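You operate a simulated robot arm through the tools that you are given. There is no shell and no other tool. Be economical: measure what you need, move in short steps, check, and stop when the job is done.

The job below is to be done with a simulated robot arm. You get a single attempt, and the scene is never put back.

TASK
Brake spindle A, set the width to 70 mm and open the guide carriage up for a new cable.
Fine: brake before you open the yellow latch of the guide wheel and the join lever; leave the orange lever and spindle C.

The check looks at the end state, three seconds after you hand in, the way a careful person would. Anything else that was tipped, shoved, dropped, spilled or broken makes it a failure.

THE ROBOT
A 7-joint arm with a two-finger parallel gripper, fixed in place. Base frame: the origin is at the foot of the arm, x ahead of it, y to its left, z up. Lengths are in mm, angles in degrees, forces in N, time in s.
With the tool pointing down near the work surface it reaches from about 260 to 680 mm from the base axis. Its first joint turns from -66.0 to 66.0 degrees. Payload 1.57 kg.
Tool frame: the origin (TCP) lies between the finger pads and is the grasp point; the fingertips stand 30 mm ahead of it; z points along the fingers, y is the line along which they close. Largest opening 110 mm; finger width 24, thickness 12; the body of the gripper, 48 by 112 mm, starts 78 mm behind the TCP.
Orientation is told as [roll, pitch, yaw] about the base's x, y, z axes, in that order, counted from this pose: with the fingers straight down and closing along the base's y, the tool's x points along the base's -x, its y along +y and its z along -z.

THE INTERFACE
- The arm moves only by the tool servo_tool. Its argument "increments" is a list of rows, each an object (a shift or turn left out is 0, a gripper value left out holds the last) with "rotation": the turn, a rotation vector about the base's x, y, z in units of 60 degrees (1.0 is 60 degrees), a list of three; "dp": the shift along the base's x, y, z in units of 250 mm (1.0 is 250 mm), a list of three; "fingers": the closure, from 0 (fully open) to 1 (shut). In form: [{"rotation": [ax, ay, az], "dp": [dx, dy, dz], "fingers": fingers}, ...]. A call has 1 to 20 rows; each row is the pose to reach, as a shift and turn from the pose commanded when the call began. A call with a number of a shift or a turn outside -1 to 1 is refused whole. Rows are played at 5 a second. More than 50 mm and 8.6 degrees between two rows, or a gripper value outside its range, and nothing of the call is played. A pose out of reach is approached as far as the arm can. The call stops where the force on the tool passes 40 N (or 10 N more than at its start, if that is more) or the arm is blocked; 0.2 s more then pass. The fingers move at their own pace (about 108 mm/s each) and stop on an object; they squeeze with about 33 N. The grip force told is the motor's: it shows also when the fingers shut on nothing. Time passes only in rows, and 0.2 s behind the last, so rows that repeat a pose let the fingers close. It gives the time, the measured TCP pose, the force on the tool (base axes), the opening and the grip force at its end, in the units of the frame above (readings bear some noise), and new pictures: "pictures" is both (left out), scene, wrist or none.
- Cameras (640 x 400 px; columns grow to the right, rows downward): "scene" is fixed at [183.8, -419.2, 1393.4]; the picture's right is [0.47, -0.88, 0.00], its down [-0.58, -0.31, -0.75] and it looks along [0.66, 0.36, -0.66] (base axes); focal length 259 px, centre (320, 200). "wrist" rides on the gripper at [70, 16, -141] in the tool frame; the picture's right is [-0.23, 0.97, 0.00], its down [-0.85, -0.20, -0.48] and it looks along [-0.47, -0.11, 0.88] (tool axes); focal length 222 px, centre (320, 200). There is no depth. A picture from a camera that has moved, and an enlarged one, comes with that camera's place and axes in the base frame and with its lens.
- close_up(camera, box): a new picture of the part [left, top, right, bottom] of that camera's present view, enlarged. The clock stands still meanwhile.
- finish_job(): hands the job in; it is judged then, once.

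Work in short steps. Places have to be worked out from the pictures, the camera data and where the tool is seen: move nearer, look again, correct. Check each grasp and each placing, and mend what went wrong. You have 120 turns and 170 pictures in all, those below and enlarged ones among them. Open the gripper and draw the arm clear of the work before you hand the job in, unless the task says otherwise; then end with one line.

The tools are called after ">>>" as name(argument=value, ...) on one line, values as JSON. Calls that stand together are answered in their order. servo_tool: Moves the arm, as the interface text tells. Its arguments: {"type":"object","properties":{"increments":{"type":"array"},"pictures":{"type":"string","enum":["both","scene","wrist","none"]}},"required":["increments"]} The other tools are called the same way: close_up (camera, box) takes an enlarged picture of a part of a camera's view; finish_job () hands the job in.

At the start:

```text
t: 0.0
position: [388.0, -41.8, 1221.6]
orientation: [0.0, 0.0, 0.0]
ft_force: [0.1, -0.4, -0.1]
finger_gap: 110.1
grasp_force: 0.2
```

scene: 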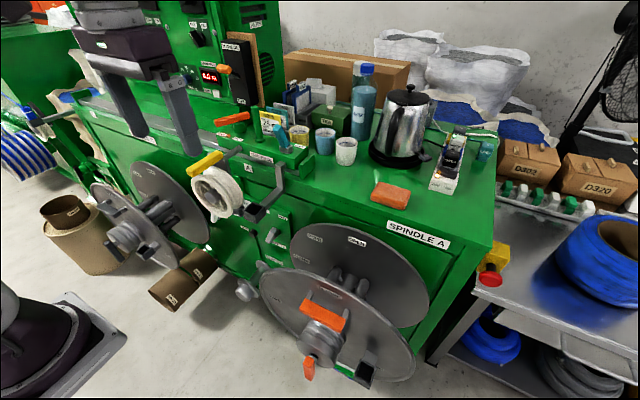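
wrist: 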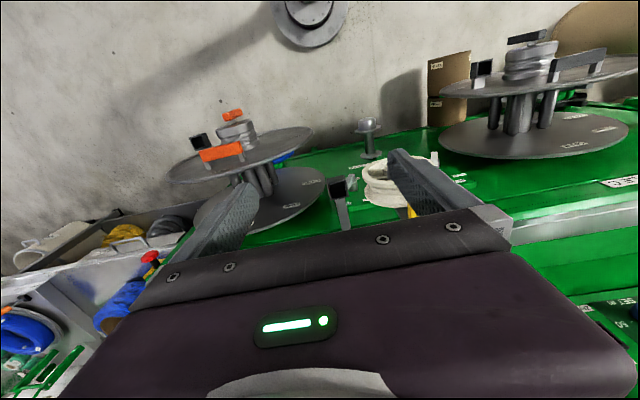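

The scene shows a green cable coiling machine with spindles, a guide wheel and levers. I'll enlarge the key parts to read the labels.

>>> close_up(camera="scene", box=[180, 90, 320, 200])

>>> close_up(camera="scene", box=[180, 180, 320, 310])

>>> close_up(camera="scene", box=[170, 0, 290, 110])

>>> close_up(camera="scene", box=[250, 220, 440, 390])

```text
3.64 times, centred on (250, 145) of scene
camera zoom: at [183.8, -419.2, 1393.4], right [0.47, -0.88, 0.0], down [-0.58, -0.31, -0.75], along [0.66, 0.36, -0.66], focal length 941 px, centre (574, 400)
```

zoom: 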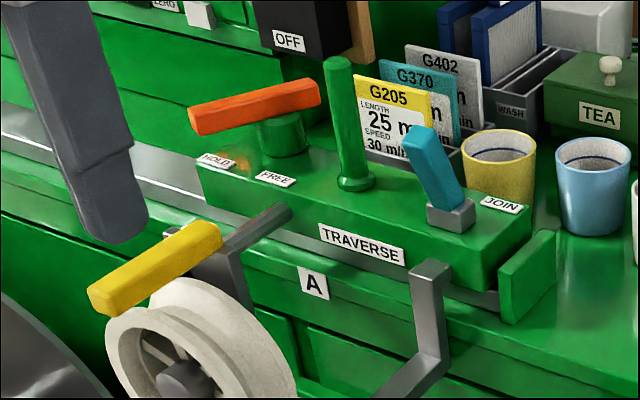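

```text
3.08 times, centred on (250, 245) of scene
camera zoom: at [183.8, -419.2, 1393.4], right [0.47, -0.88, 0.0], down [-0.58, -0.31, -0.75], along [0.66, 0.36, -0.66], focal length 796 px, centre (535, 62)
```

zoom: 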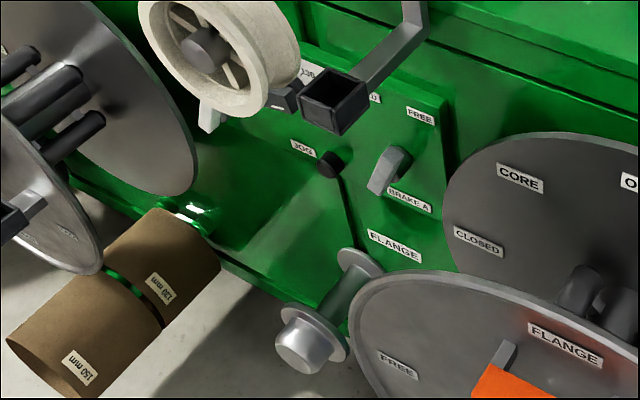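

```text
3.64 times, centred on (230, 55) of scene
camera zoom: at [183.8, -419.2, 1393.4], right [0.47, -0.88, 0.0], down [-0.58, -0.31, -0.75], along [0.66, 0.36, -0.66], focal length 941 px, centre (647, 727)
```

zoom: 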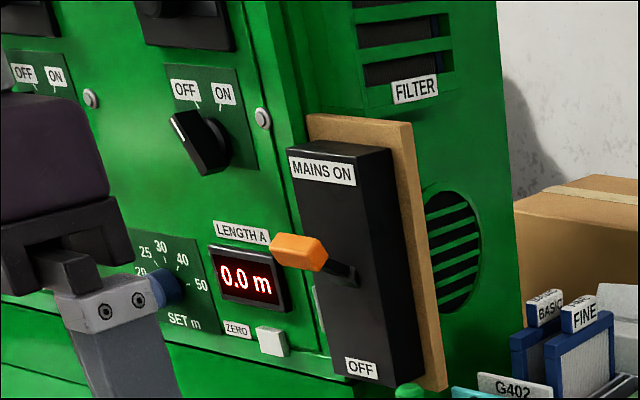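

```text
2.35 times, centred on (345, 305) of scene
camera zoom: at [183.8, -419.2, 1393.4], right [0.47, -0.88, 0.0], down [-0.58, -0.31, -0.75], along [0.66, 0.36, -0.66], focal length 609 px, centre (261, -47)
```

zoom: 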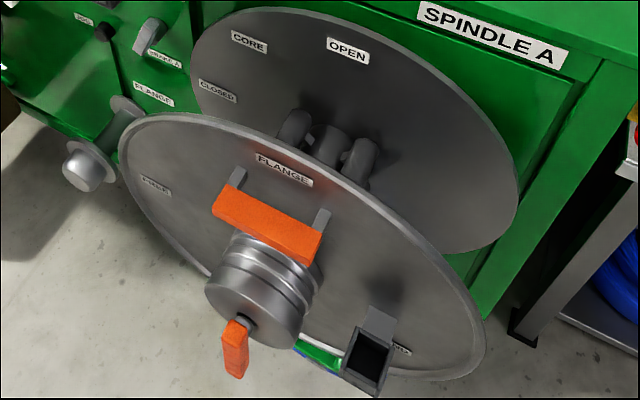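

I need to find the width setting. I'll enlarge the other panel areas and the wrist view.

>>> close_up(camera="scene", box=[60, 0, 220, 110])

>>> close_up(camera="wrist", box=[480, 130, 640, 330])

>>> close_up(camera="wrist", box=[300, 100, 460, 220])

>>> close_up(camera="scene", box=[60, 100, 220, 270])

```text
3.64 times, centred on (140, 55) of scene
camera zoom: at [183.8, -419.2, 1393.4], right [0.47, -0.88, 0.0], down [-0.58, -0.31, -0.75], along [0.66, 0.36, -0.66], focal length 941 px, centre (974, 727)
```

zoom: 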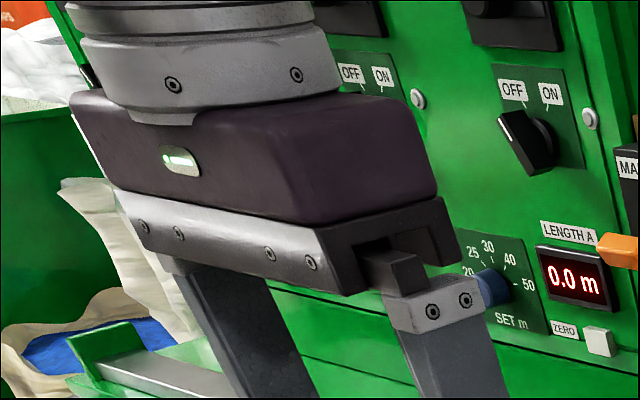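

```text
2.00 times, centred on (560, 230) of wrist
camera zoom: at [319.3, -24.8, 1363.3], right [0.23, 0.97, 0.0], down [0.85, -0.2, 0.48], along [0.47, -0.11, -0.88], focal length 444 px, centre (-160, 140)
```

zoom: 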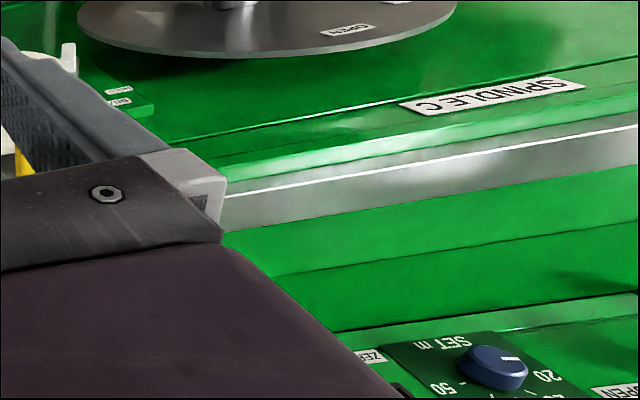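

```text
3.33 times, centred on (380, 160) of wrist
camera zoom: at [319.3, -24.8, 1363.3], right [0.23, 0.97, 0.0], down [0.85, -0.2, 0.48], along [0.47, -0.11, -0.88], focal length 740 px, centre (120, 333)
```

zoom: 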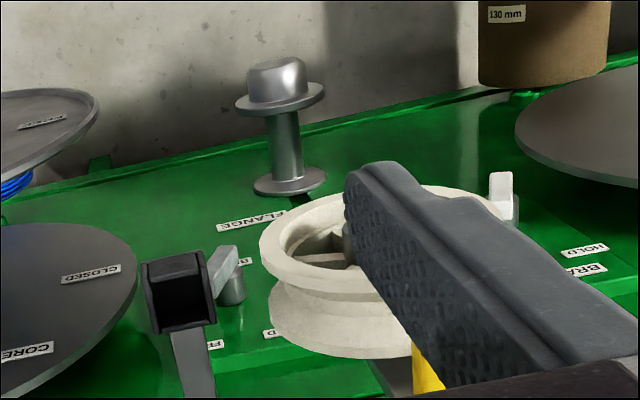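

```text
2.35 times, centred on (140, 185) of scene
camera zoom: at [183.8, -419.2, 1393.4], right [0.47, -0.88, 0.0], down [-0.58, -0.31, -0.75], along [0.66, 0.36, -0.66], focal length 609 px, centre (744, 235)
```

zoom: 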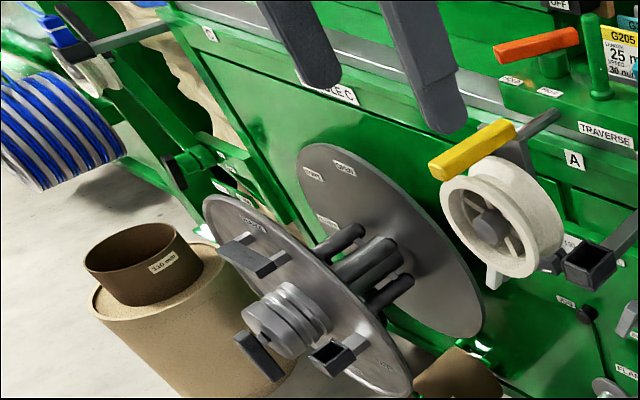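

Backprojection puts the guide wheel hub at about (500, 59, 972) and the cabinet at x≈820, which is out of reach. I'll tilt and draw back so the wrist camera sees the traverse box and brake panel.

>>> servo_tool(increments=[{"rotation": [0, -0.13, 0], "dp": [-0.1, 0, 0.1]}, {"rotation": [0, -0.26, 0], "dp": [-0.2, -0.0, 0.2]}, {"rotation": [0, -0.39, 0], "dp": [-0.25, 0, 0.25]}, {"rotation": [0, -0.5, 0], "dp": [-0.25, 0, 0.25]}, {"rotation": [0, -0.5, 0], "dp": [-0.25, 0, 0.25]}])

```text
t: 1.2
position: [324.3, -40.9, 1283.4]
orientation: [0.0, -30.2, 0.0]
ft_force: [-0.3, 0.3, 0.9]
finger_gap: 109.9
grasp_force: 0.0
camera wrist: at [195.0, -25.3, 1372.3], right [0.2, 0.97, 0.11], down [0.5, -0.2, 0.84], along [0.84, -0.11, -0.53], focal length 222 px, centre (320, 200)
```

scene: 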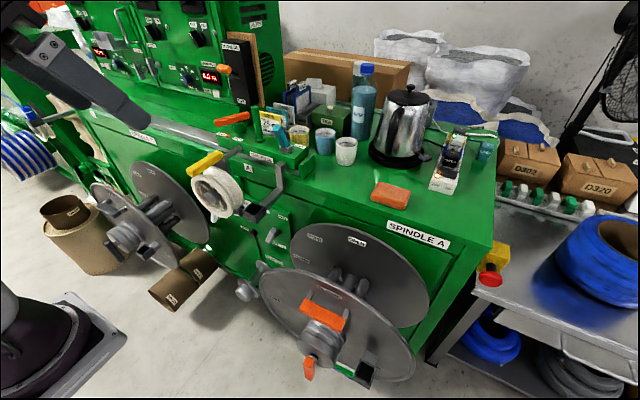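
wrist: 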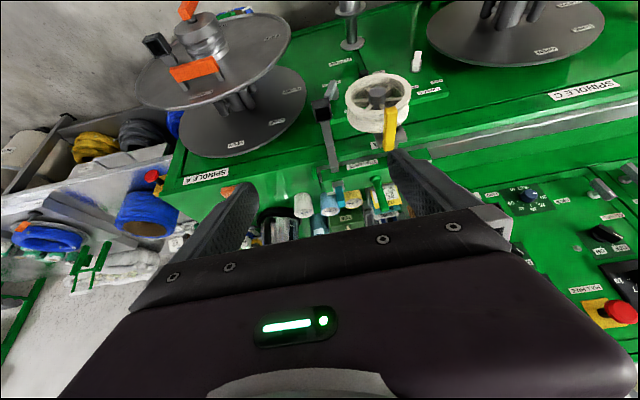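

The view is clear now, so I'll enlarge the traverse box and the cabinet.

>>> close_up(camera="wrist", box=[290, 130, 430, 240])

>>> close_up(camera="scene", box=[70, 0, 250, 120])

>>> close_up(camera="wrist", box=[290, 20, 450, 160])

>>> close_up(camera="scene", box=[190, 100, 320, 190])

```text
3.64 times, centred on (360, 185) of wrist
camera zoom: at [195.0, -25.3, 1372.3], right [0.2, 0.97, 0.11], down [0.5, -0.2, 0.84], along [0.84, -0.11, -0.53], focal length 808 px, centre (174, 254)
```

zoom: 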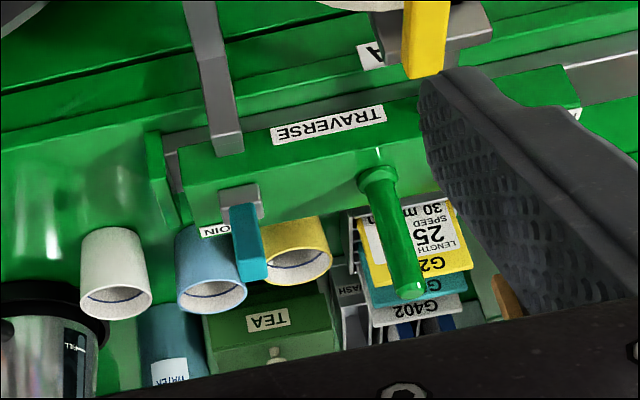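

```text
3.33 times, centred on (160, 60) of scene
camera zoom: at [183.8, -419.2, 1393.4], right [0.47, -0.88, 0.0], down [-0.58, -0.31, -0.75], along [0.66, 0.36, -0.66], focal length 862 px, centre (853, 667)
```

zoom: 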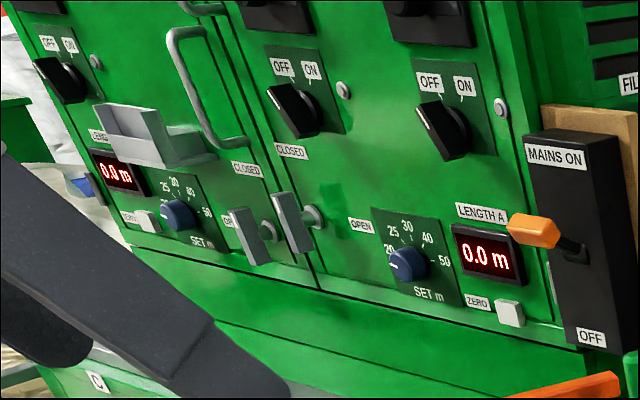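

```text
2.86 times, centred on (370, 90) of wrist
camera zoom: at [195.0, -25.3, 1372.3], right [0.2, 0.97, 0.11], down [0.5, -0.2, 0.84], along [0.84, -0.11, -0.53], focal length 635 px, centre (177, 514)
```

zoom: 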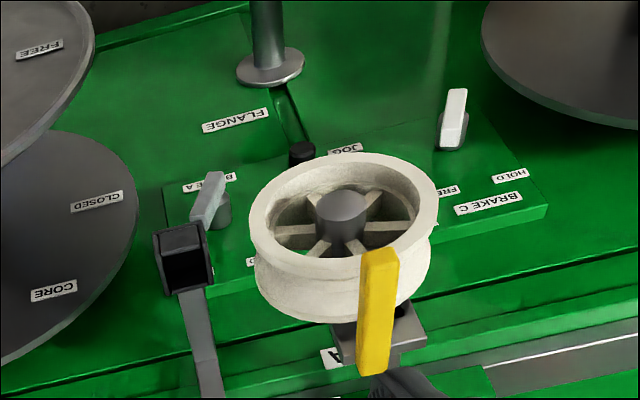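

```text
4.44 times, centred on (255, 145) of scene
camera zoom: at [183.8, -419.2, 1393.4], right [0.47, -0.88, 0.0], down [-0.58, -0.31, -0.75], along [0.66, 0.36, -0.66], focal length 1150 px, centre (609, 444)
```

zoom: 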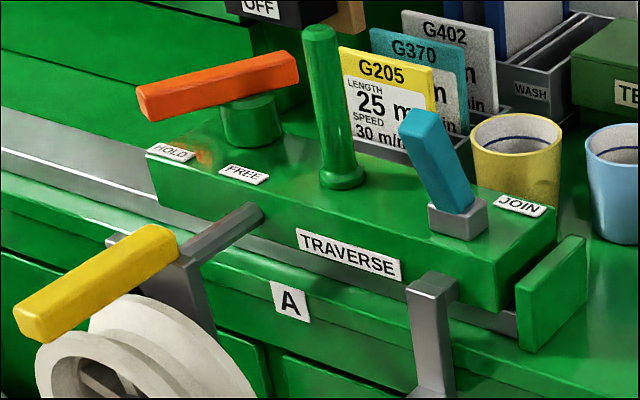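

There's no width scale on the traverse from here, so it may be on spindle A's flange. I'll swing the wrist camera round to view spindle A from its left side, staying clear of the wheel at x<480.

>>> servo_tool(increments=[{"rotation": [0, 0, -0.14], "dp": [0, -0.03, -0.09]}, {"rotation": [0, 0, -0.28], "dp": [0, -0.06, -0.18]}, {"rotation": [0, 0, -0.42], "dp": [0.04, -0.09, -0.27]}, {"rotation": [0, 0, -0.56], "dp": [0.1, -0.12, -0.36]}, {"rotation": [0, 0, -0.7], "dp": [0.15, -0.15, -0.45]}, {"rotation": [0, 0, -0.84], "dp": [0.2, -0.18, -0.54]}, {"rotation": [0, 0, -0.97], "dp": [0.25, -0.21, -0.63]}, {"rotation": [0, 0, -1.0], "dp": [0.3, -0.24, -0.72]}, {"rotation": [0, 0, -1.0], "dp": [0.35, -0.28, -0.81]}, {"rotation": [0, 0, -1.0], "dp": [0.4, -0.32, -0.9]}])

```text
t: 3.4
position: [425.3, -121.8, 1057.8]
orientation: [0.0, -30.0, -59.8]
ft_force: [-0.2, -0.5, -0.1]
finger_gap: 110.1
grasp_force: 0.0
camera wrist: at [374.4, 0.7, 1146.7], right [0.94, 0.32, 0.11], down [0.08, -0.53, 0.84], along [0.33, -0.78, -0.53], focal length 222 px, centre (320, 200)
```

scene: 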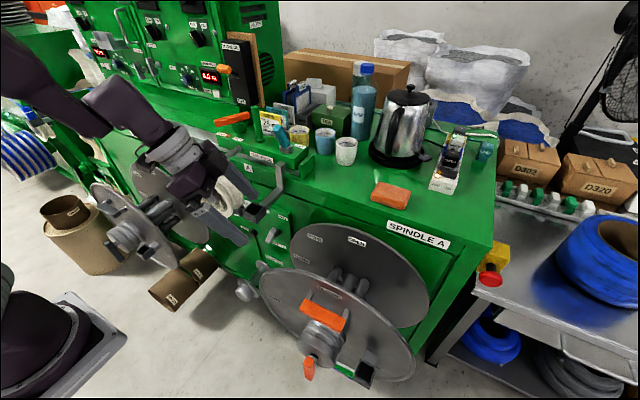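
wrist: 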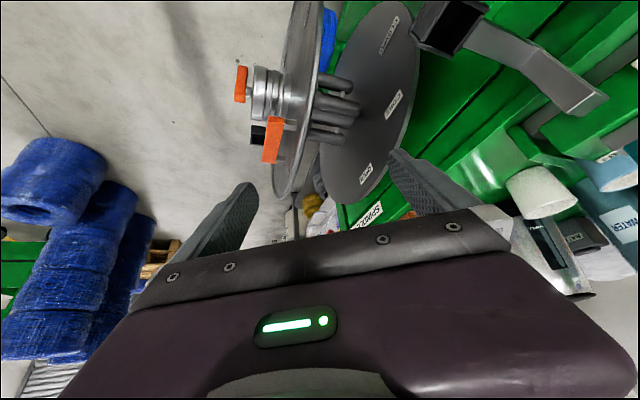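

>>> close_up(camera="wrist", box=[220, 0, 420, 210])

>>> close_up(camera="scene", box=[280, 270, 390, 390])

```text
1.90 times, centred on (320, 105) of wrist
camera zoom: at [374.4, 0.7, 1146.7], right [0.94, 0.32, 0.11], down [0.08, -0.53, 0.84], along [0.33, -0.78, -0.53], focal length 423 px, centre (320, 381)
```

zoom: 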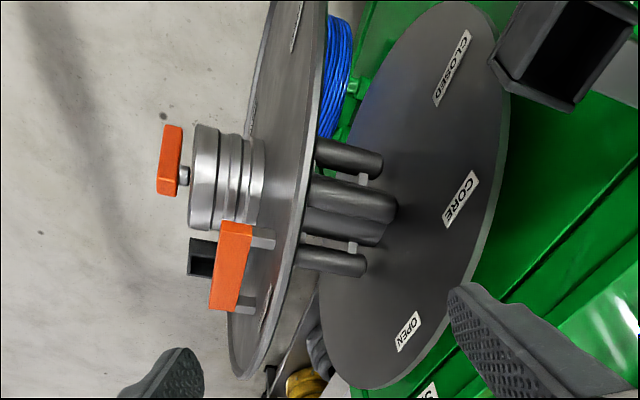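

```text
3.33 times, centred on (335, 330) of scene
camera zoom: at [183.8, -419.2, 1393.4], right [0.47, -0.88, 0.0], down [-0.58, -0.31, -0.75], along [0.66, 0.36, -0.66], focal length 862 px, centre (270, -233)
```

zoom: 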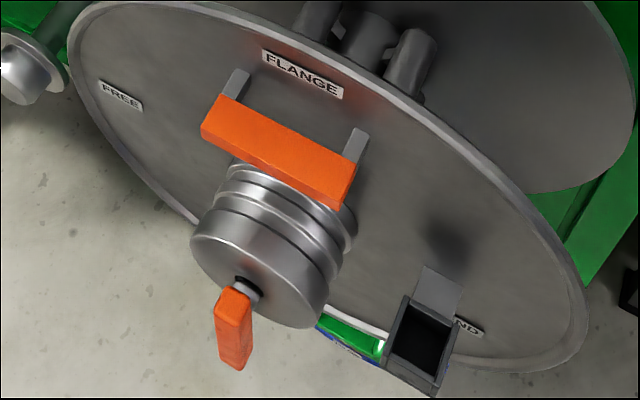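

No width marking appears on the spindle. I'll turn back and look at the front panel and the traverse from the robot side, lower down.

>>> servo_tool(increments=[{"rotation": [0, 0, 0.14], "dp": [-0.1, 0.03, 0]}, {"rotation": [0, 0, 0.28], "dp": [-0.2, 0.07, 0]}, {"rotation": [0, 0, 0.42], "dp": [-0.2, 0.12, 0]}, {"rotation": [0, 0, 0.56], "dp": [-0.2, 0.17, -0.04]}, {"rotation": [0, 0, 0.7], "dp": [-0.2, 0.22, -0.08]}, {"rotation": [0, 0, 0.84], "dp": [-0.2, 0.27, -0.16]}, {"rotation": [0, 0, 0.97], "dp": [-0.2, 0.32, -0.24]}, {"rotation": [0, 0, 1.0], "dp": [-0.2, 0.37, -0.3]}, {"rotation": [0, 0, 1.0], "dp": [-0.2, 0.37, -0.3]}])

```text
t: 5.4
position: [398.0, -34.5, 999.1]
orientation: [0.0, -29.9, 0.0]
ft_force: [0.4, -0.8, 1.2]
finger_gap: 110.0
grasp_force: 0.1
out of reach, approached as far as the arm can: row 1, 2, 3, 4, 5, 6, 7, 8, 9
camera wrist: at [267.2, -18.7, 1087.5], right [0.2, 0.97, 0.11], down [0.5, -0.2, 0.84], along [0.84, -0.11, -0.53], focal length 222 px, centre (320, 200)
```

scene: 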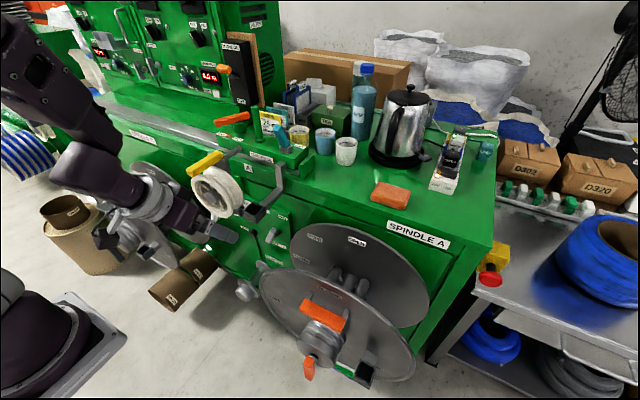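
wrist: 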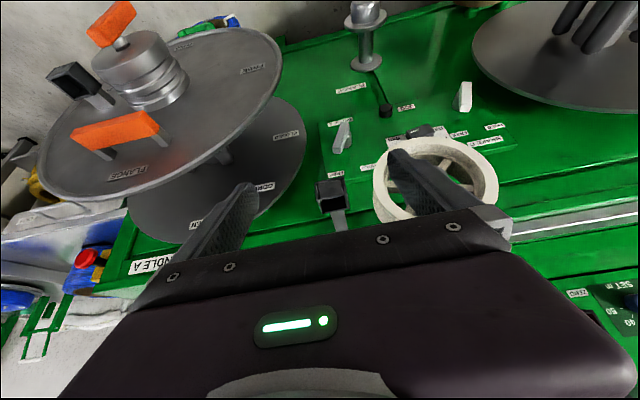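

>>> close_up(camera="wrist", box=[310, 70, 530, 220])

>>> close_up(camera="wrist", box=[310, 100, 410, 190])

```text
2.67 times, centred on (420, 145) of wrist
camera zoom: at [267.2, -18.7, 1087.5], right [0.2, 0.97, 0.11], down [0.5, -0.2, 0.84], along [0.84, -0.11, -0.53], focal length 592 px, centre (53, 347)
```

zoom: 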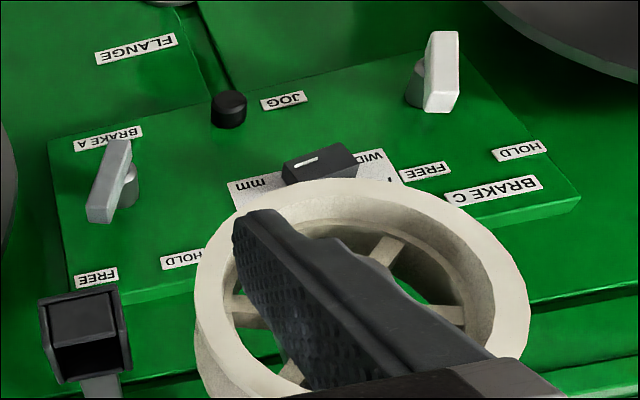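

```text
4.44 times, centred on (360, 145) of wrist
camera zoom: at [267.2, -18.7, 1087.5], right [0.2, 0.97, 0.11], down [0.5, -0.2, 0.84], along [0.84, -0.11, -0.53], focal length 987 px, centre (142, 444)
```

zoom: 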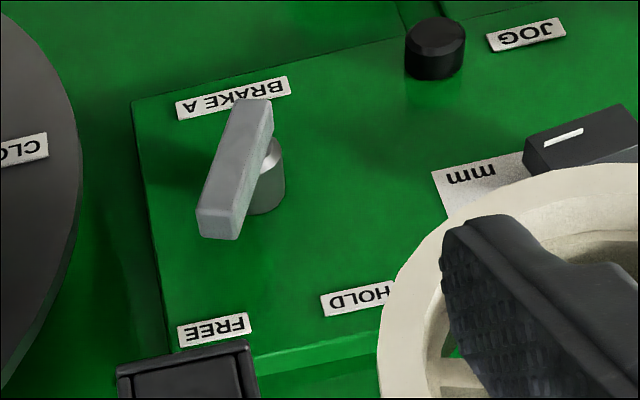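

Found it: the "WIDTH mm" knob sits on the front panel behind the guide wheel, beside the BRAKE A lever (currently near FREE, around (620, 2, 725)). I'll lower the camera to see under the wheel.

>>> servo_tool(increments=[{"rotation": [0, -0.05, 0], "dp": [0.0, 0.0, -0.15]}, {"rotation": [0, -0.1, 0], "dp": [0, 0.05, -0.3]}, {"rotation": [0, -0.15, 0], "dp": [0, 0.1, -0.45]}, {"rotation": [0, -0.2, 0], "dp": [0, 0.15, -0.6]}, {"rotation": [0, -0.2, 0], "dp": [0, 0.2, -0.6]}, {"rotation": [0, -0.2, 0], "dp": [0, 0.2, -0.6]}])

```text
t: 6.4
position: [508.1, -88.5, 969.9]
orientation: [-32.0, -52.6, 23.3]
ft_force: [-69.6, -14.4, 86.7]
finger_gap: 71.2
grasp_force: 0.1
out of reach, approached as far as the arm can: row 1, 2, 3, 4
stopped in row 4: the force on the tool passed its limit (the readings are from after the stop); the commanded pose is now the measured one
camera wrist: at [354.6, -58.2, 982.6], right [0.18, 0.98, -0.13], down [0.07, 0.12, 0.99], along [0.98, -0.19, -0.05], focal length 222 px, centre (320, 200)
```

scene: 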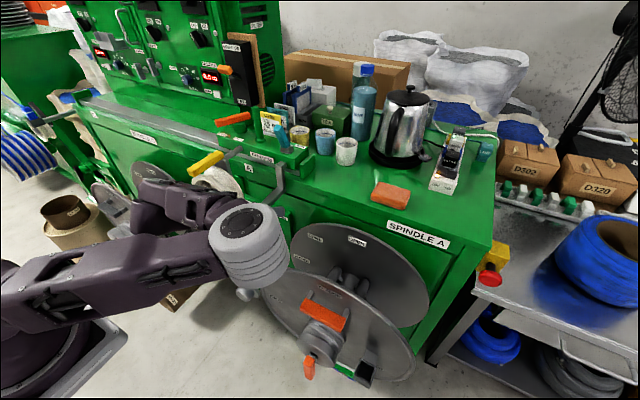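
wrist: 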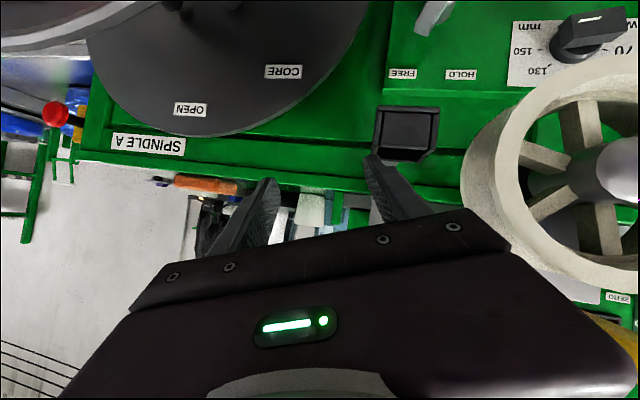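

The out-of-reach command made the arm jump, and a finger pressed against the grey cup. I'll back straight out along -x.

>>> servo_tool(increments=[{"dp": [-0.04, 0, 0.0]}, {"dp": [-0.1, 0, 0.02]}, {"dp": [-0.2, 0, 0.04]}, {"dp": [-0.3, 0, 0.06]}])

```text
t: 7.4
position: [510.7, -86.6, 969.0]
orientation: [-31.9, -52.8, 23.3]
ft_force: [-52.0, -12.0, 94.3]
finger_gap: 69.7
grasp_force: 0.1
out of reach, approached as far as the arm can: row 1, 2, 3, 4
camera wrist: at [356.5, -57.1, 982.1], right [0.18, 0.98, -0.13], down [0.07, 0.12, 0.99], along [0.98, -0.18, -0.04], focal length 222 px, centre (320, 200)
```

scene: 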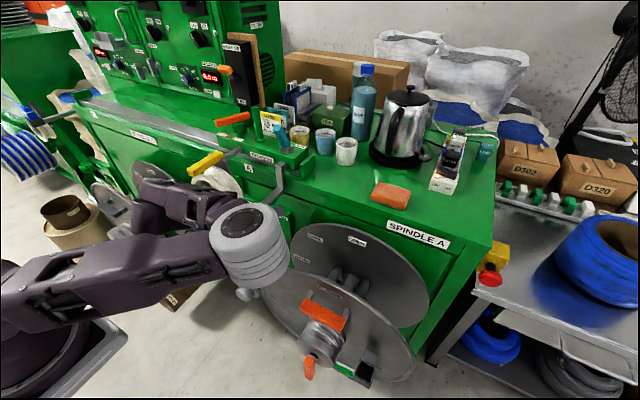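
wrist: 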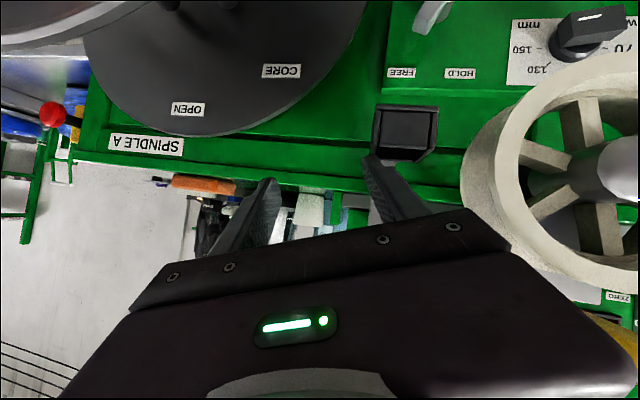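

The +z force says the finger rests on top of the cup, so I'll lift and rotate back toward the downward pose.

>>> servo_tool(increments=[{"dp": [0, 0, 0.06]}, {"dp": [0, -0.02, 0.12]}, {"dp": [0.0, -0.04, 0.2]}])

```text
t: 8.2
position: [510.4, -94.7, 1015.7]
orientation: [-31.1, -52.0, 22.8]
ft_force: [-0.3, -0.1, -0.2]
finger_gap: 110.2
grasp_force: 0.1
camera wrist: at [357.2, -65.5, 1032.1], right [0.17, 0.98, -0.13], down [0.08, 0.12, 0.99], along [0.98, -0.18, -0.06], focal length 222 px, centre (320, 200)
```

scene: 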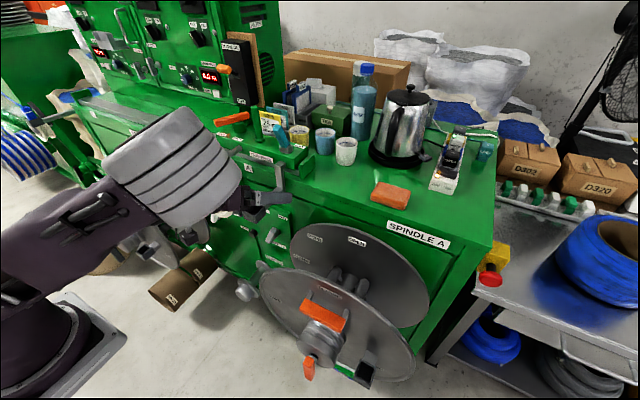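
wrist: 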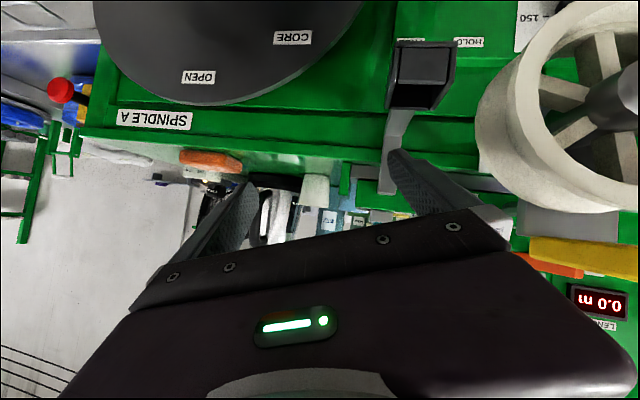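

Freed: force is zero, and the cup and its arm look intact. I'll straighten the roll and shift away from the cup toward -y.

>>> servo_tool(increments=[{"dp": [0, -0.08, 0.04]}, {"rotation": [0.1, -0.012, 0.017], "dp": [0, -0.16, 0.04]}, {"rotation": [0.2, -0.024, 0.034], "dp": [0, -0.24, 0.04]}, {"rotation": [0.31, -0.035, 0.05], "dp": [0, -0.28, 0.04]}], pictures="wrist")

```text
t: 9.2
position: [511.9, -165.9, 1028.2]
orientation: [0.0, -57.9, -0.2]
ft_force: [0.6, 0.2, 0.1]
finger_gap: 110.1
grasp_force: 0.0
camera wrist: at [355.4, -148.8, 1044.8], right [0.12, 0.97, 0.19], down [0.05, -0.2, 0.98], along [0.99, -0.11, -0.07], focal length 222 px, centre (320, 200)
```

wrist: 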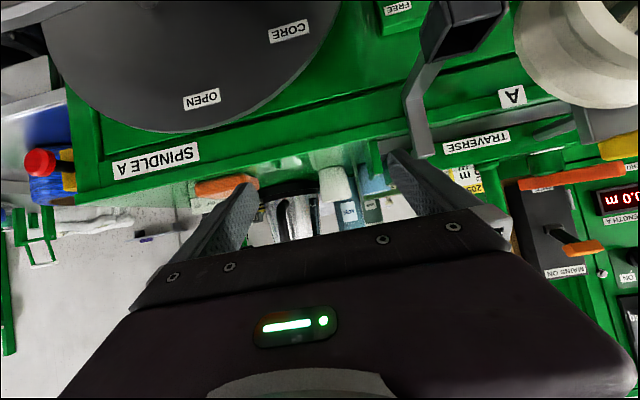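

Straightened. I'll close the fingers and descend in small steps between spindle A and the cup, checking reach as I go.

>>> servo_tool(increments=[{"dp": [-0.05, 0.04, -0.08], "fingers": 1}, {"dp": [-0.1, 0.09, -0.16], "fingers": 1}, {"dp": [-0.1, 0.14, -0.28], "fingers": 1}, {"dp": [-0.1, 0.17, -0.4], "fingers": 1}], pictures="both")

```text
t: 10.2
position: [500.9, -125.5, 923.7]
orientation: [0.1, -58.0, -0.1]
ft_force: [0.9, -0.1, 0.0]
finger_gap: 0.1
grasp_force: 21.3
out of reach, approached as far as the arm can: row 2, 3, 4
camera wrist: at [345.2, -108.6, 940.9], right [0.12, 0.97, 0.19], down [0.05, -0.2, 0.98], along [0.99, -0.11, -0.07], focal length 222 px, centre (320, 200)
```

scene: 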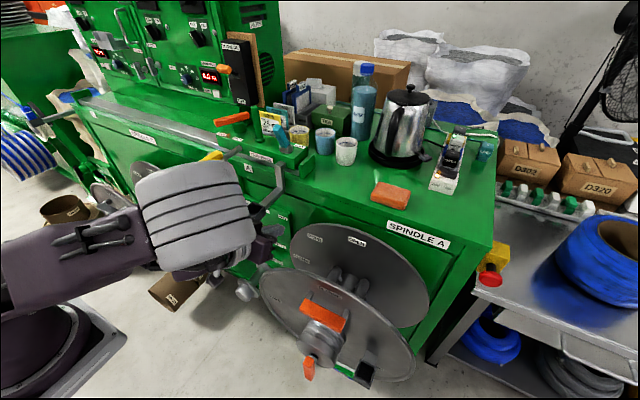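
wrist: 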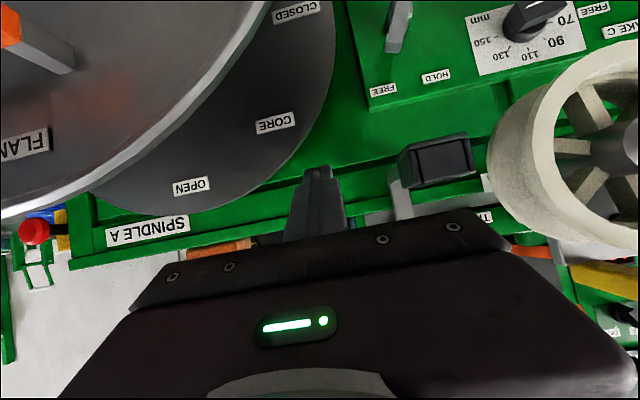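

Reach limit here is x≈500. I can see the dial (70 to 150), so I'll zoom on it.

>>> close_up(camera="wrist", box=[340, 0, 640, 110])

>>> servo_tool(increments=[{"dp": [0.06, 0, -0.05]}, {"dp": [0.06, 0.0, -0.15]}, {"dp": [0.06, 0, -0.3]}, {"dp": [0.06, 0, -0.4]}], pictures="both")

```text
2.13 times, centred on (490, 55) of wrist
camera zoom: at [345.2, -108.6, 940.9], right [0.12, 0.97, 0.19], down [0.05, -0.2, 0.98], along [0.99, -0.11, -0.07], focal length 474 px, centre (-43, 509)
```

zoom: 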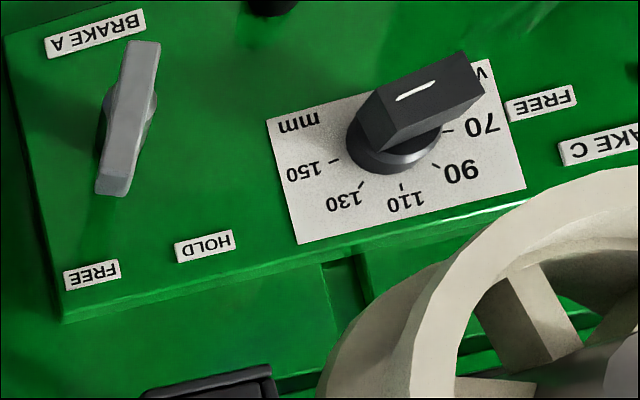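

```text
t: 11.2
position: [515.0, -126.6, 824.1]
orientation: [0.0, -58.1, 0.0]
ft_force: [0.3, -0.2, 0.1]
finger_gap: 0.0
grasp_force: 21.6
camera wrist: at [360.0, -110.2, 841.1], right [0.12, 0.97, 0.19], down [0.05, -0.2, 0.98], along [0.99, -0.11, -0.07], focal length 222 px, centre (320, 200)
```

scene: 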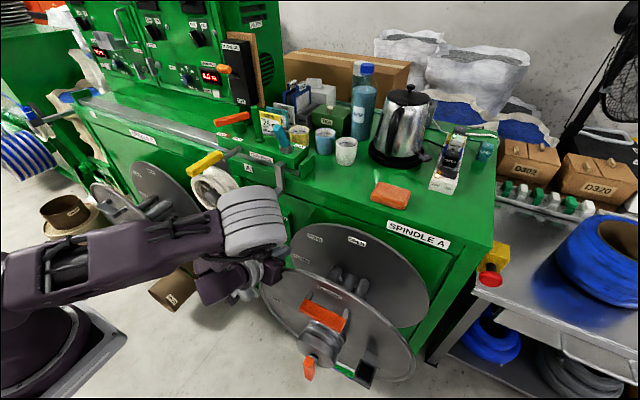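
wrist: 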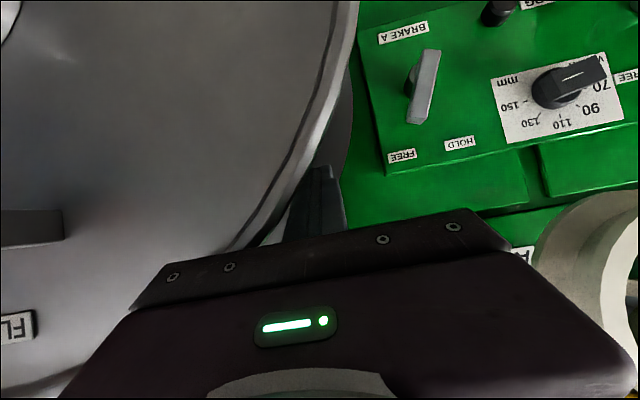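

The knob and lever are clearly visible. I'll move to y≈-20, z≈765, below the cup and in front of the panel, for a frontal look.

>>> servo_tool(increments=[{"dp": [0, 0.08, -0.15]}, {"dp": [0, 0.2, -0.24]}, {"dp": [0, 0.32, -0.24]}, {"dp": [0, 0.44, -0.24]}], pictures="both")

>>> close_up(camera="wrist", box=[220, 0, 520, 180])

```text
t: 11.5
position: [516.6, -121.4, 817.6]
orientation: [-0.6, -58.5, 0.6]
ft_force: [-21.8, 10.1, 19.0]
finger_gap: 0.1
grasp_force: 21.7
stopped in row 1: the force on the tool passed its limit (the readings are from after the stop); the commanded pose is now the measured one
camera wrist: at [359.8, -105.0, 833.2], right [0.12, 0.97, 0.19], down [0.04, -0.19, 0.98], along [0.99, -0.11, -0.06], focal length 222 px, centre (320, 200)
```

scene: 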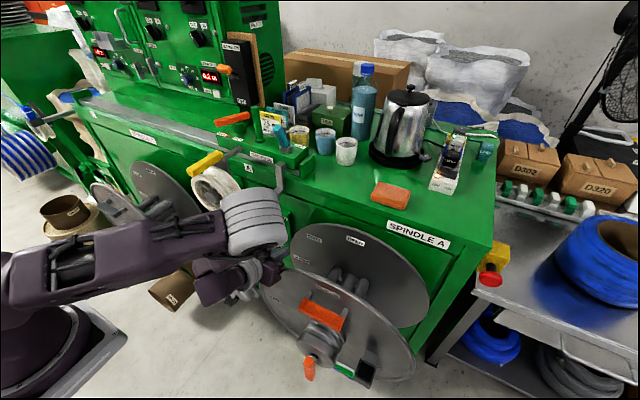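
wrist: 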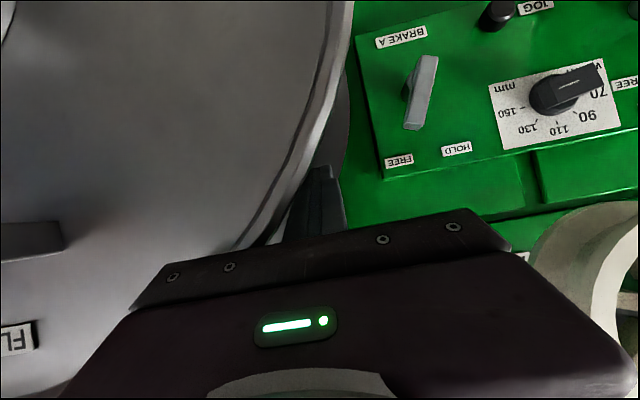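

```text
2.13 times, centred on (370, 90) of wrist
camera zoom: at [359.8, -105.0, 833.2], right [0.12, 0.97, 0.19], down [0.04, -0.19, 0.98], along [0.99, -0.11, -0.06], focal length 474 px, centre (213, 435)
```

zoom: 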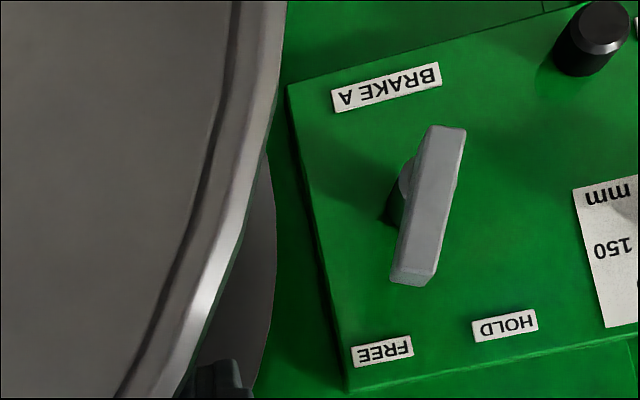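

Light contact: the gripper body touches the flange rim of spindle A (pushed up and toward +y). I'll move up and to +y to get free.

>>> servo_tool(increments=[{"dp": [-0.01, 0.02, 0.05]}, {"dp": [-0.01, 0.08, 0.08]}, {"dp": [-0.01, 0.16, 0.08]}, {"dp": [-0.01, 0.24, 0.08]}], pictures="both")

```text
t: 12.5
position: [515.7, -61.5, 836.7]
orientation: [-0.5, -58.4, 0.4]
ft_force: [0.4, 0.1, 0.3]
finger_gap: 0.0
grasp_force: 21.2
camera wrist: at [359.6, -44.9, 852.7], right [0.12, 0.97, 0.19], down [0.04, -0.2, 0.98], along [0.99, -0.11, -0.06], focal length 222 px, centre (320, 200)
```

scene: 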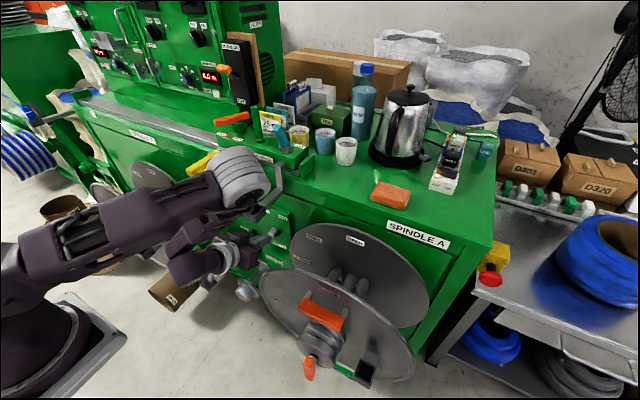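
wrist: 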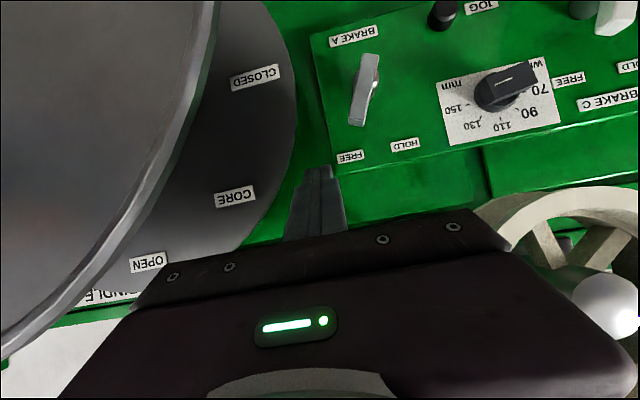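

Free again. Triangulating gives the BRAKE A lever top end at ≈(615, -14, 755) and the bottom end at (12, 697), with the pivot near y=5, z=726. HOLD is about 50-55° over toward +y. I'll bring the closed fingertips in at y=-50, left of the lever tip.

>>> servo_tool(increments=[{"dp": [0.05, 0.03, -0.07]}, {"dp": [0.12, 0.046, -0.14]}, {"dp": [0.18, 0.046, -0.2]}, {"dp": [0.24, 0.046, -0.25]}], pictures="wrist")

>>> close_up(camera="wrist", box=[200, 0, 640, 240])

```text
t: 13.5
position: [574.2, -51.2, 774.4]
orientation: [-0.5, -58.4, 0.7]
ft_force: [-0.8, 0.7, -0.4]
finger_gap: 0.0
grasp_force: 21.2
camera wrist: at [417.9, -34.4, 790.2], right [0.12, 0.97, 0.19], down [0.04, -0.19, 0.98], along [0.99, -0.11, -0.06], focal length 222 px, centre (320, 200)
```

wrist: 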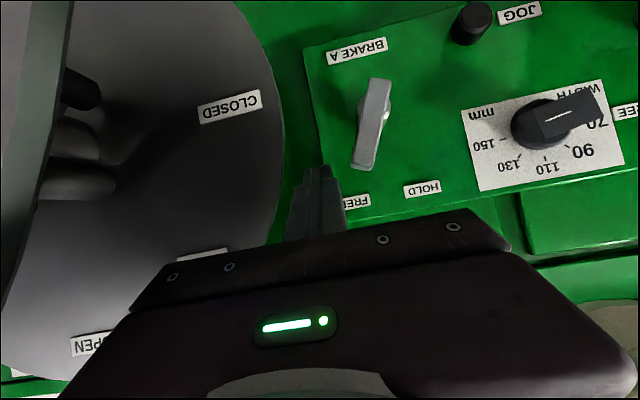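

```text
1.45 times, centred on (420, 120) of wrist
camera zoom: at [417.9, -34.4, 790.2], right [0.12, 0.97, 0.19], down [0.04, -0.19, 0.98], along [0.99, -0.11, -0.06], focal length 323 px, centre (174, 316)
```

zoom: 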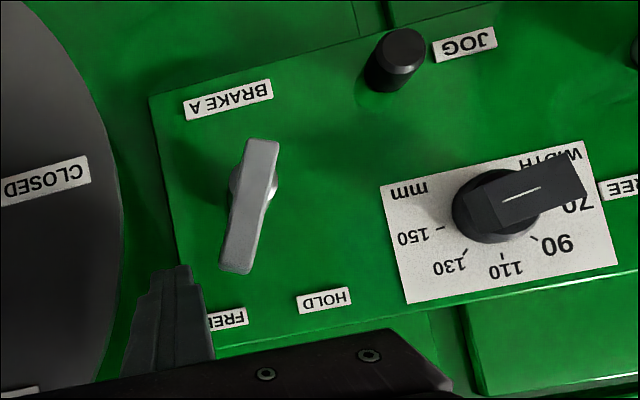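

The panel face is at x≈667 and the lever bar at x≈623, with the pivot at about (y 11, z 703). I'll advance so the tip reaches x≈635, then push toward +y.

>>> servo_tool(increments=[{"dp": [0.07, 0.0, -0.02]}, {"dp": [0.145, 0.0, -0.04]}, {"dp": [0.145, 0.0, -0.04]}], pictures="wrist")

```text
t: 14.3
position: [609.8, -50.4, 766.1]
orientation: [-0.5, -58.5, 0.5]
ft_force: [-0.2, -0.3, -0.7]
finger_gap: 0.2
grasp_force: 21.3
camera wrist: at [454.9, -34.2, 781.1], right [0.12, 0.97, 0.19], down [0.04, -0.19, 0.98], along [0.99, -0.11, -0.06], focal length 222 px, centre (320, 200)
```

wrist: 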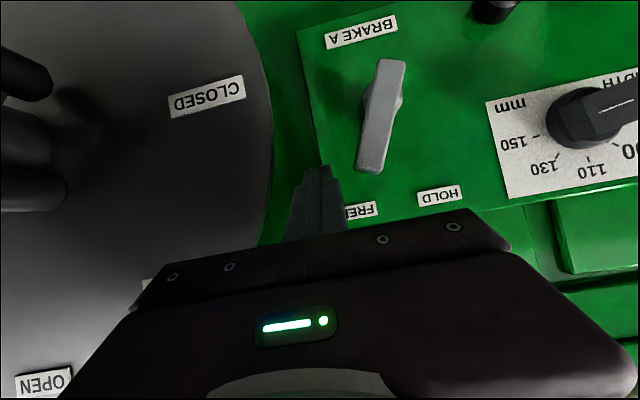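

The tip is level with the lever's end. I'll lower 12 mm more for better overlap and push toward +y.

>>> servo_tool(increments=[{"dp": [0, 0.0, -0.05]}, {"dp": [0, 0.05, -0.05]}, {"dp": [0, 0.09, -0.05]}, {"dp": [0, 0.13, -0.05]}, {"dp": [0, 0.17, -0.05]}, {"dp": [0, 0.2, -0.05]}], pictures="wrist")

```text
t: 15.3
position: [610.9, -22.3, 754.8]
orientation: [-1.1, -58.8, 0.5]
ft_force: [-16.8, -4.2, 15.2]
finger_gap: 0.0
grasp_force: 21.5
stopped in row 5: the force on the tool passed its limit (the readings are from after the stop); the commanded pose is now the measured one
camera wrist: at [454.5, -5.4, 769.5], right [0.12, 0.98, 0.18], down [0.03, -0.19, 0.98], along [0.99, -0.11, -0.05], focal length 222 px, centre (320, 200)
```

wrist: 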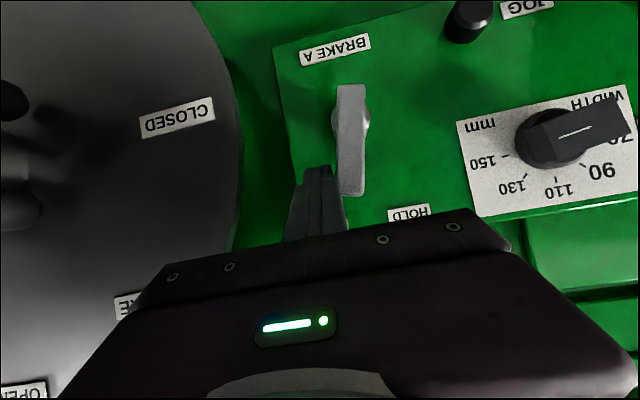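

The lever turned to about vertical and the push stopped on force along the tool axis. I'll back off 5 mm in x and keep pushing.

>>> servo_tool(increments=[{"dp": [-0.02, 0.0, 0.01]}, {"dp": [-0.02, 0.03, 0.01]}, {"dp": [-0.02, 0.06, 0.01]}, {"dp": [-0.02, 0.09, 0.01]}], pictures="wrist")

```text
t: 16.3
position: [605.0, 0.5, 756.7]
orientation: [-0.8, -58.7, 0.5]
ft_force: [0.5, 0.5, -0.3]
finger_gap: 0.1
grasp_force: 21.1
camera wrist: at [449.6, 17.4, 771.2], right [0.12, 0.97, 0.19], down [0.03, -0.19, 0.98], along [0.99, -0.11, -0.06], focal length 222 px, centre (320, 200)
```

wrist: 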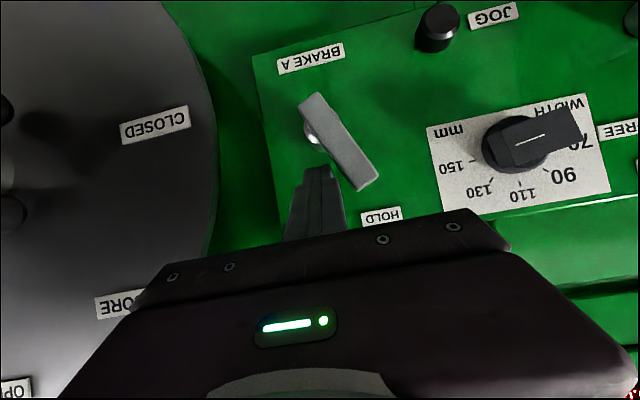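

The lever snapped over to HOLD. I'll back away and move over to view the width knob more frontally.

>>> servo_tool(increments=[{"dp": [-0.1, -0.02, 0.03]}, {"dp": [-0.2, 0.05, 0.06]}, {"dp": [-0.2, 0.15, 0.06]}, {"dp": [-0.2, 0.24, 0.06]}], pictures="both")

>>> close_up(camera="wrist", box=[220, 0, 540, 220])

```text
t: 17.3
position: [555.2, 60.8, 773.3]
orientation: [-1.0, -58.8, 0.6]
ft_force: [0.0, -0.4, -0.2]
finger_gap: 0.1
grasp_force: 21.3
camera wrist: at [399.1, 78.0, 788.2], right [0.12, 0.98, 0.19], down [0.03, -0.19, 0.98], along [0.99, -0.11, -0.06], focal length 222 px, centre (320, 200)
```

scene: 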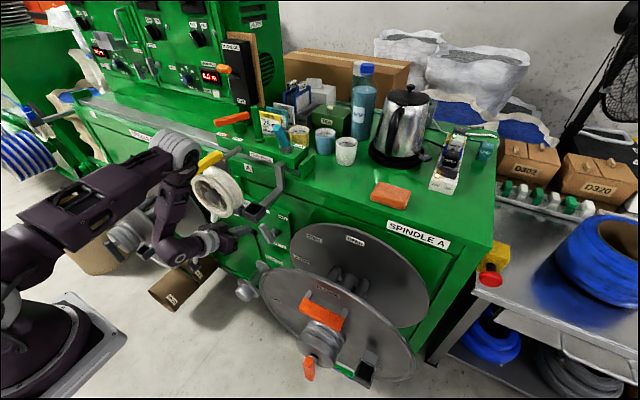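
wrist: 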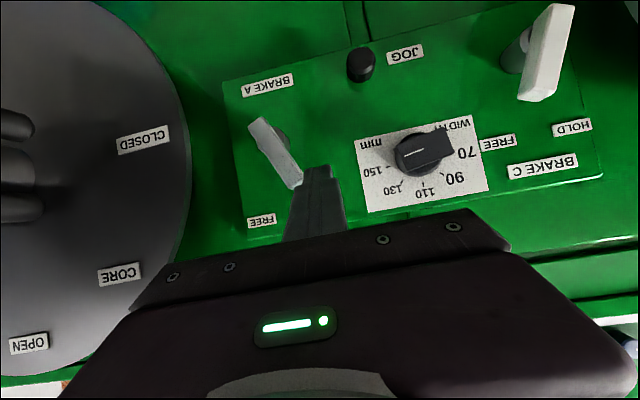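

```text
1.82 times, centred on (380, 110) of wrist
camera zoom: at [399.1, 78.0, 788.2], right [0.12, 0.98, 0.19], down [0.03, -0.19, 0.98], along [0.99, -0.11, -0.06], focal length 404 px, centre (211, 364)
```

zoom: 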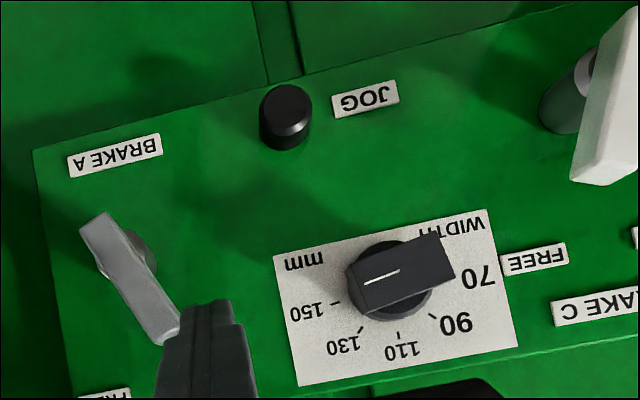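

BRAKE A is now on HOLD. The width knob is a symmetric bar centred at ≈(623, 169, 745), with its pointer currently at 150 (-y side). It needs about 162° of turn over the top to 70 (+y side), which a horizontal tool could do by grasping and rolling. I'll test whether I can level the tool while moving in front of it.

>>> servo_tool(increments=[{"rotation": [0, -0.06, 0], "dp": [0, 0.15, 0]}, {"rotation": [0, -0.12, 0], "dp": [0, 0.25, -0.03]}, {"rotation": [0, -0.18, 0], "dp": [0, 0.35, -0.05]}, {"rotation": [0, -0.25, 0], "dp": [0, 0.43, -0.08]}], pictures="both")

```text
t: 18.3
position: [554.0, 166.7, 753.9]
orientation: [-1.4, -73.9, 1.1]
ft_force: [-0.6, -0.6, -0.5]
finger_gap: 0.0
grasp_force: 22.0
camera wrist: at [401.8, 184.4, 726.8], right [0.07, 0.97, 0.21], down [-0.22, -0.19, 0.96], along [0.97, -0.11, 0.2], focal length 222 px, centre (320, 200)
```

scene: 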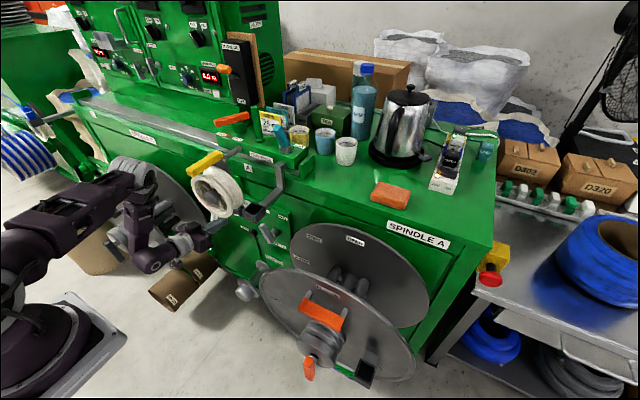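
wrist: 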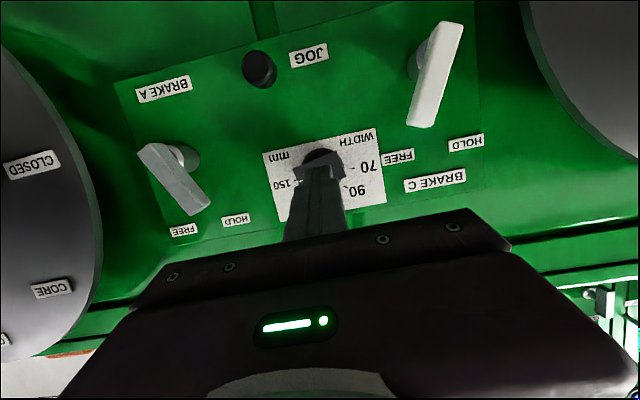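

Reachable without warning. I'll level the tool fully and open the fingers.

>>> servo_tool(increments=[{"rotation": [0, -0.09, 0], "dp": [0, 0, 0], "fingers": 0.45}, {"rotation": [0.02, -0.18, 0], "dp": [0, 0.01, 0], "fingers": 0.45}, {"rotation": [0.02, -0.265, 0], "dp": [0, 0.01, -0.03], "fingers": 0.45}, {"rotation": [0.02, -0.265, 0], "dp": [0, 0.01, -0.035], "fingers": 0.45}], pictures="both")

```text
t: 19.3
position: [556.9, 171.2, 743.6]
orientation: [76.9, -89.1, -77.3]
ft_force: [-0.6, -0.4, -0.8]
finger_gap: 60.6
grasp_force: 0.1
camera wrist: at [416.2, 188.6, 675.7], right [0.01, 0.97, 0.24], down [-0.48, -0.21, 0.85], along [0.88, -0.12, 0.46], focal length 222 px, centre (320, 200)
```

scene: 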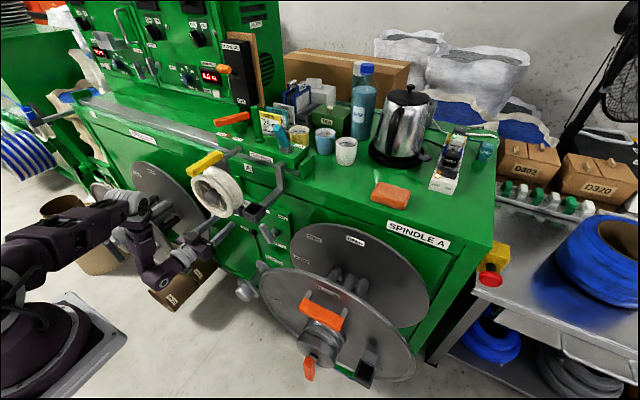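
wrist: 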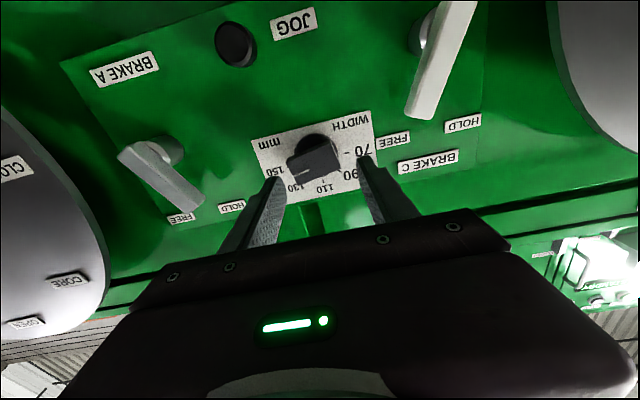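

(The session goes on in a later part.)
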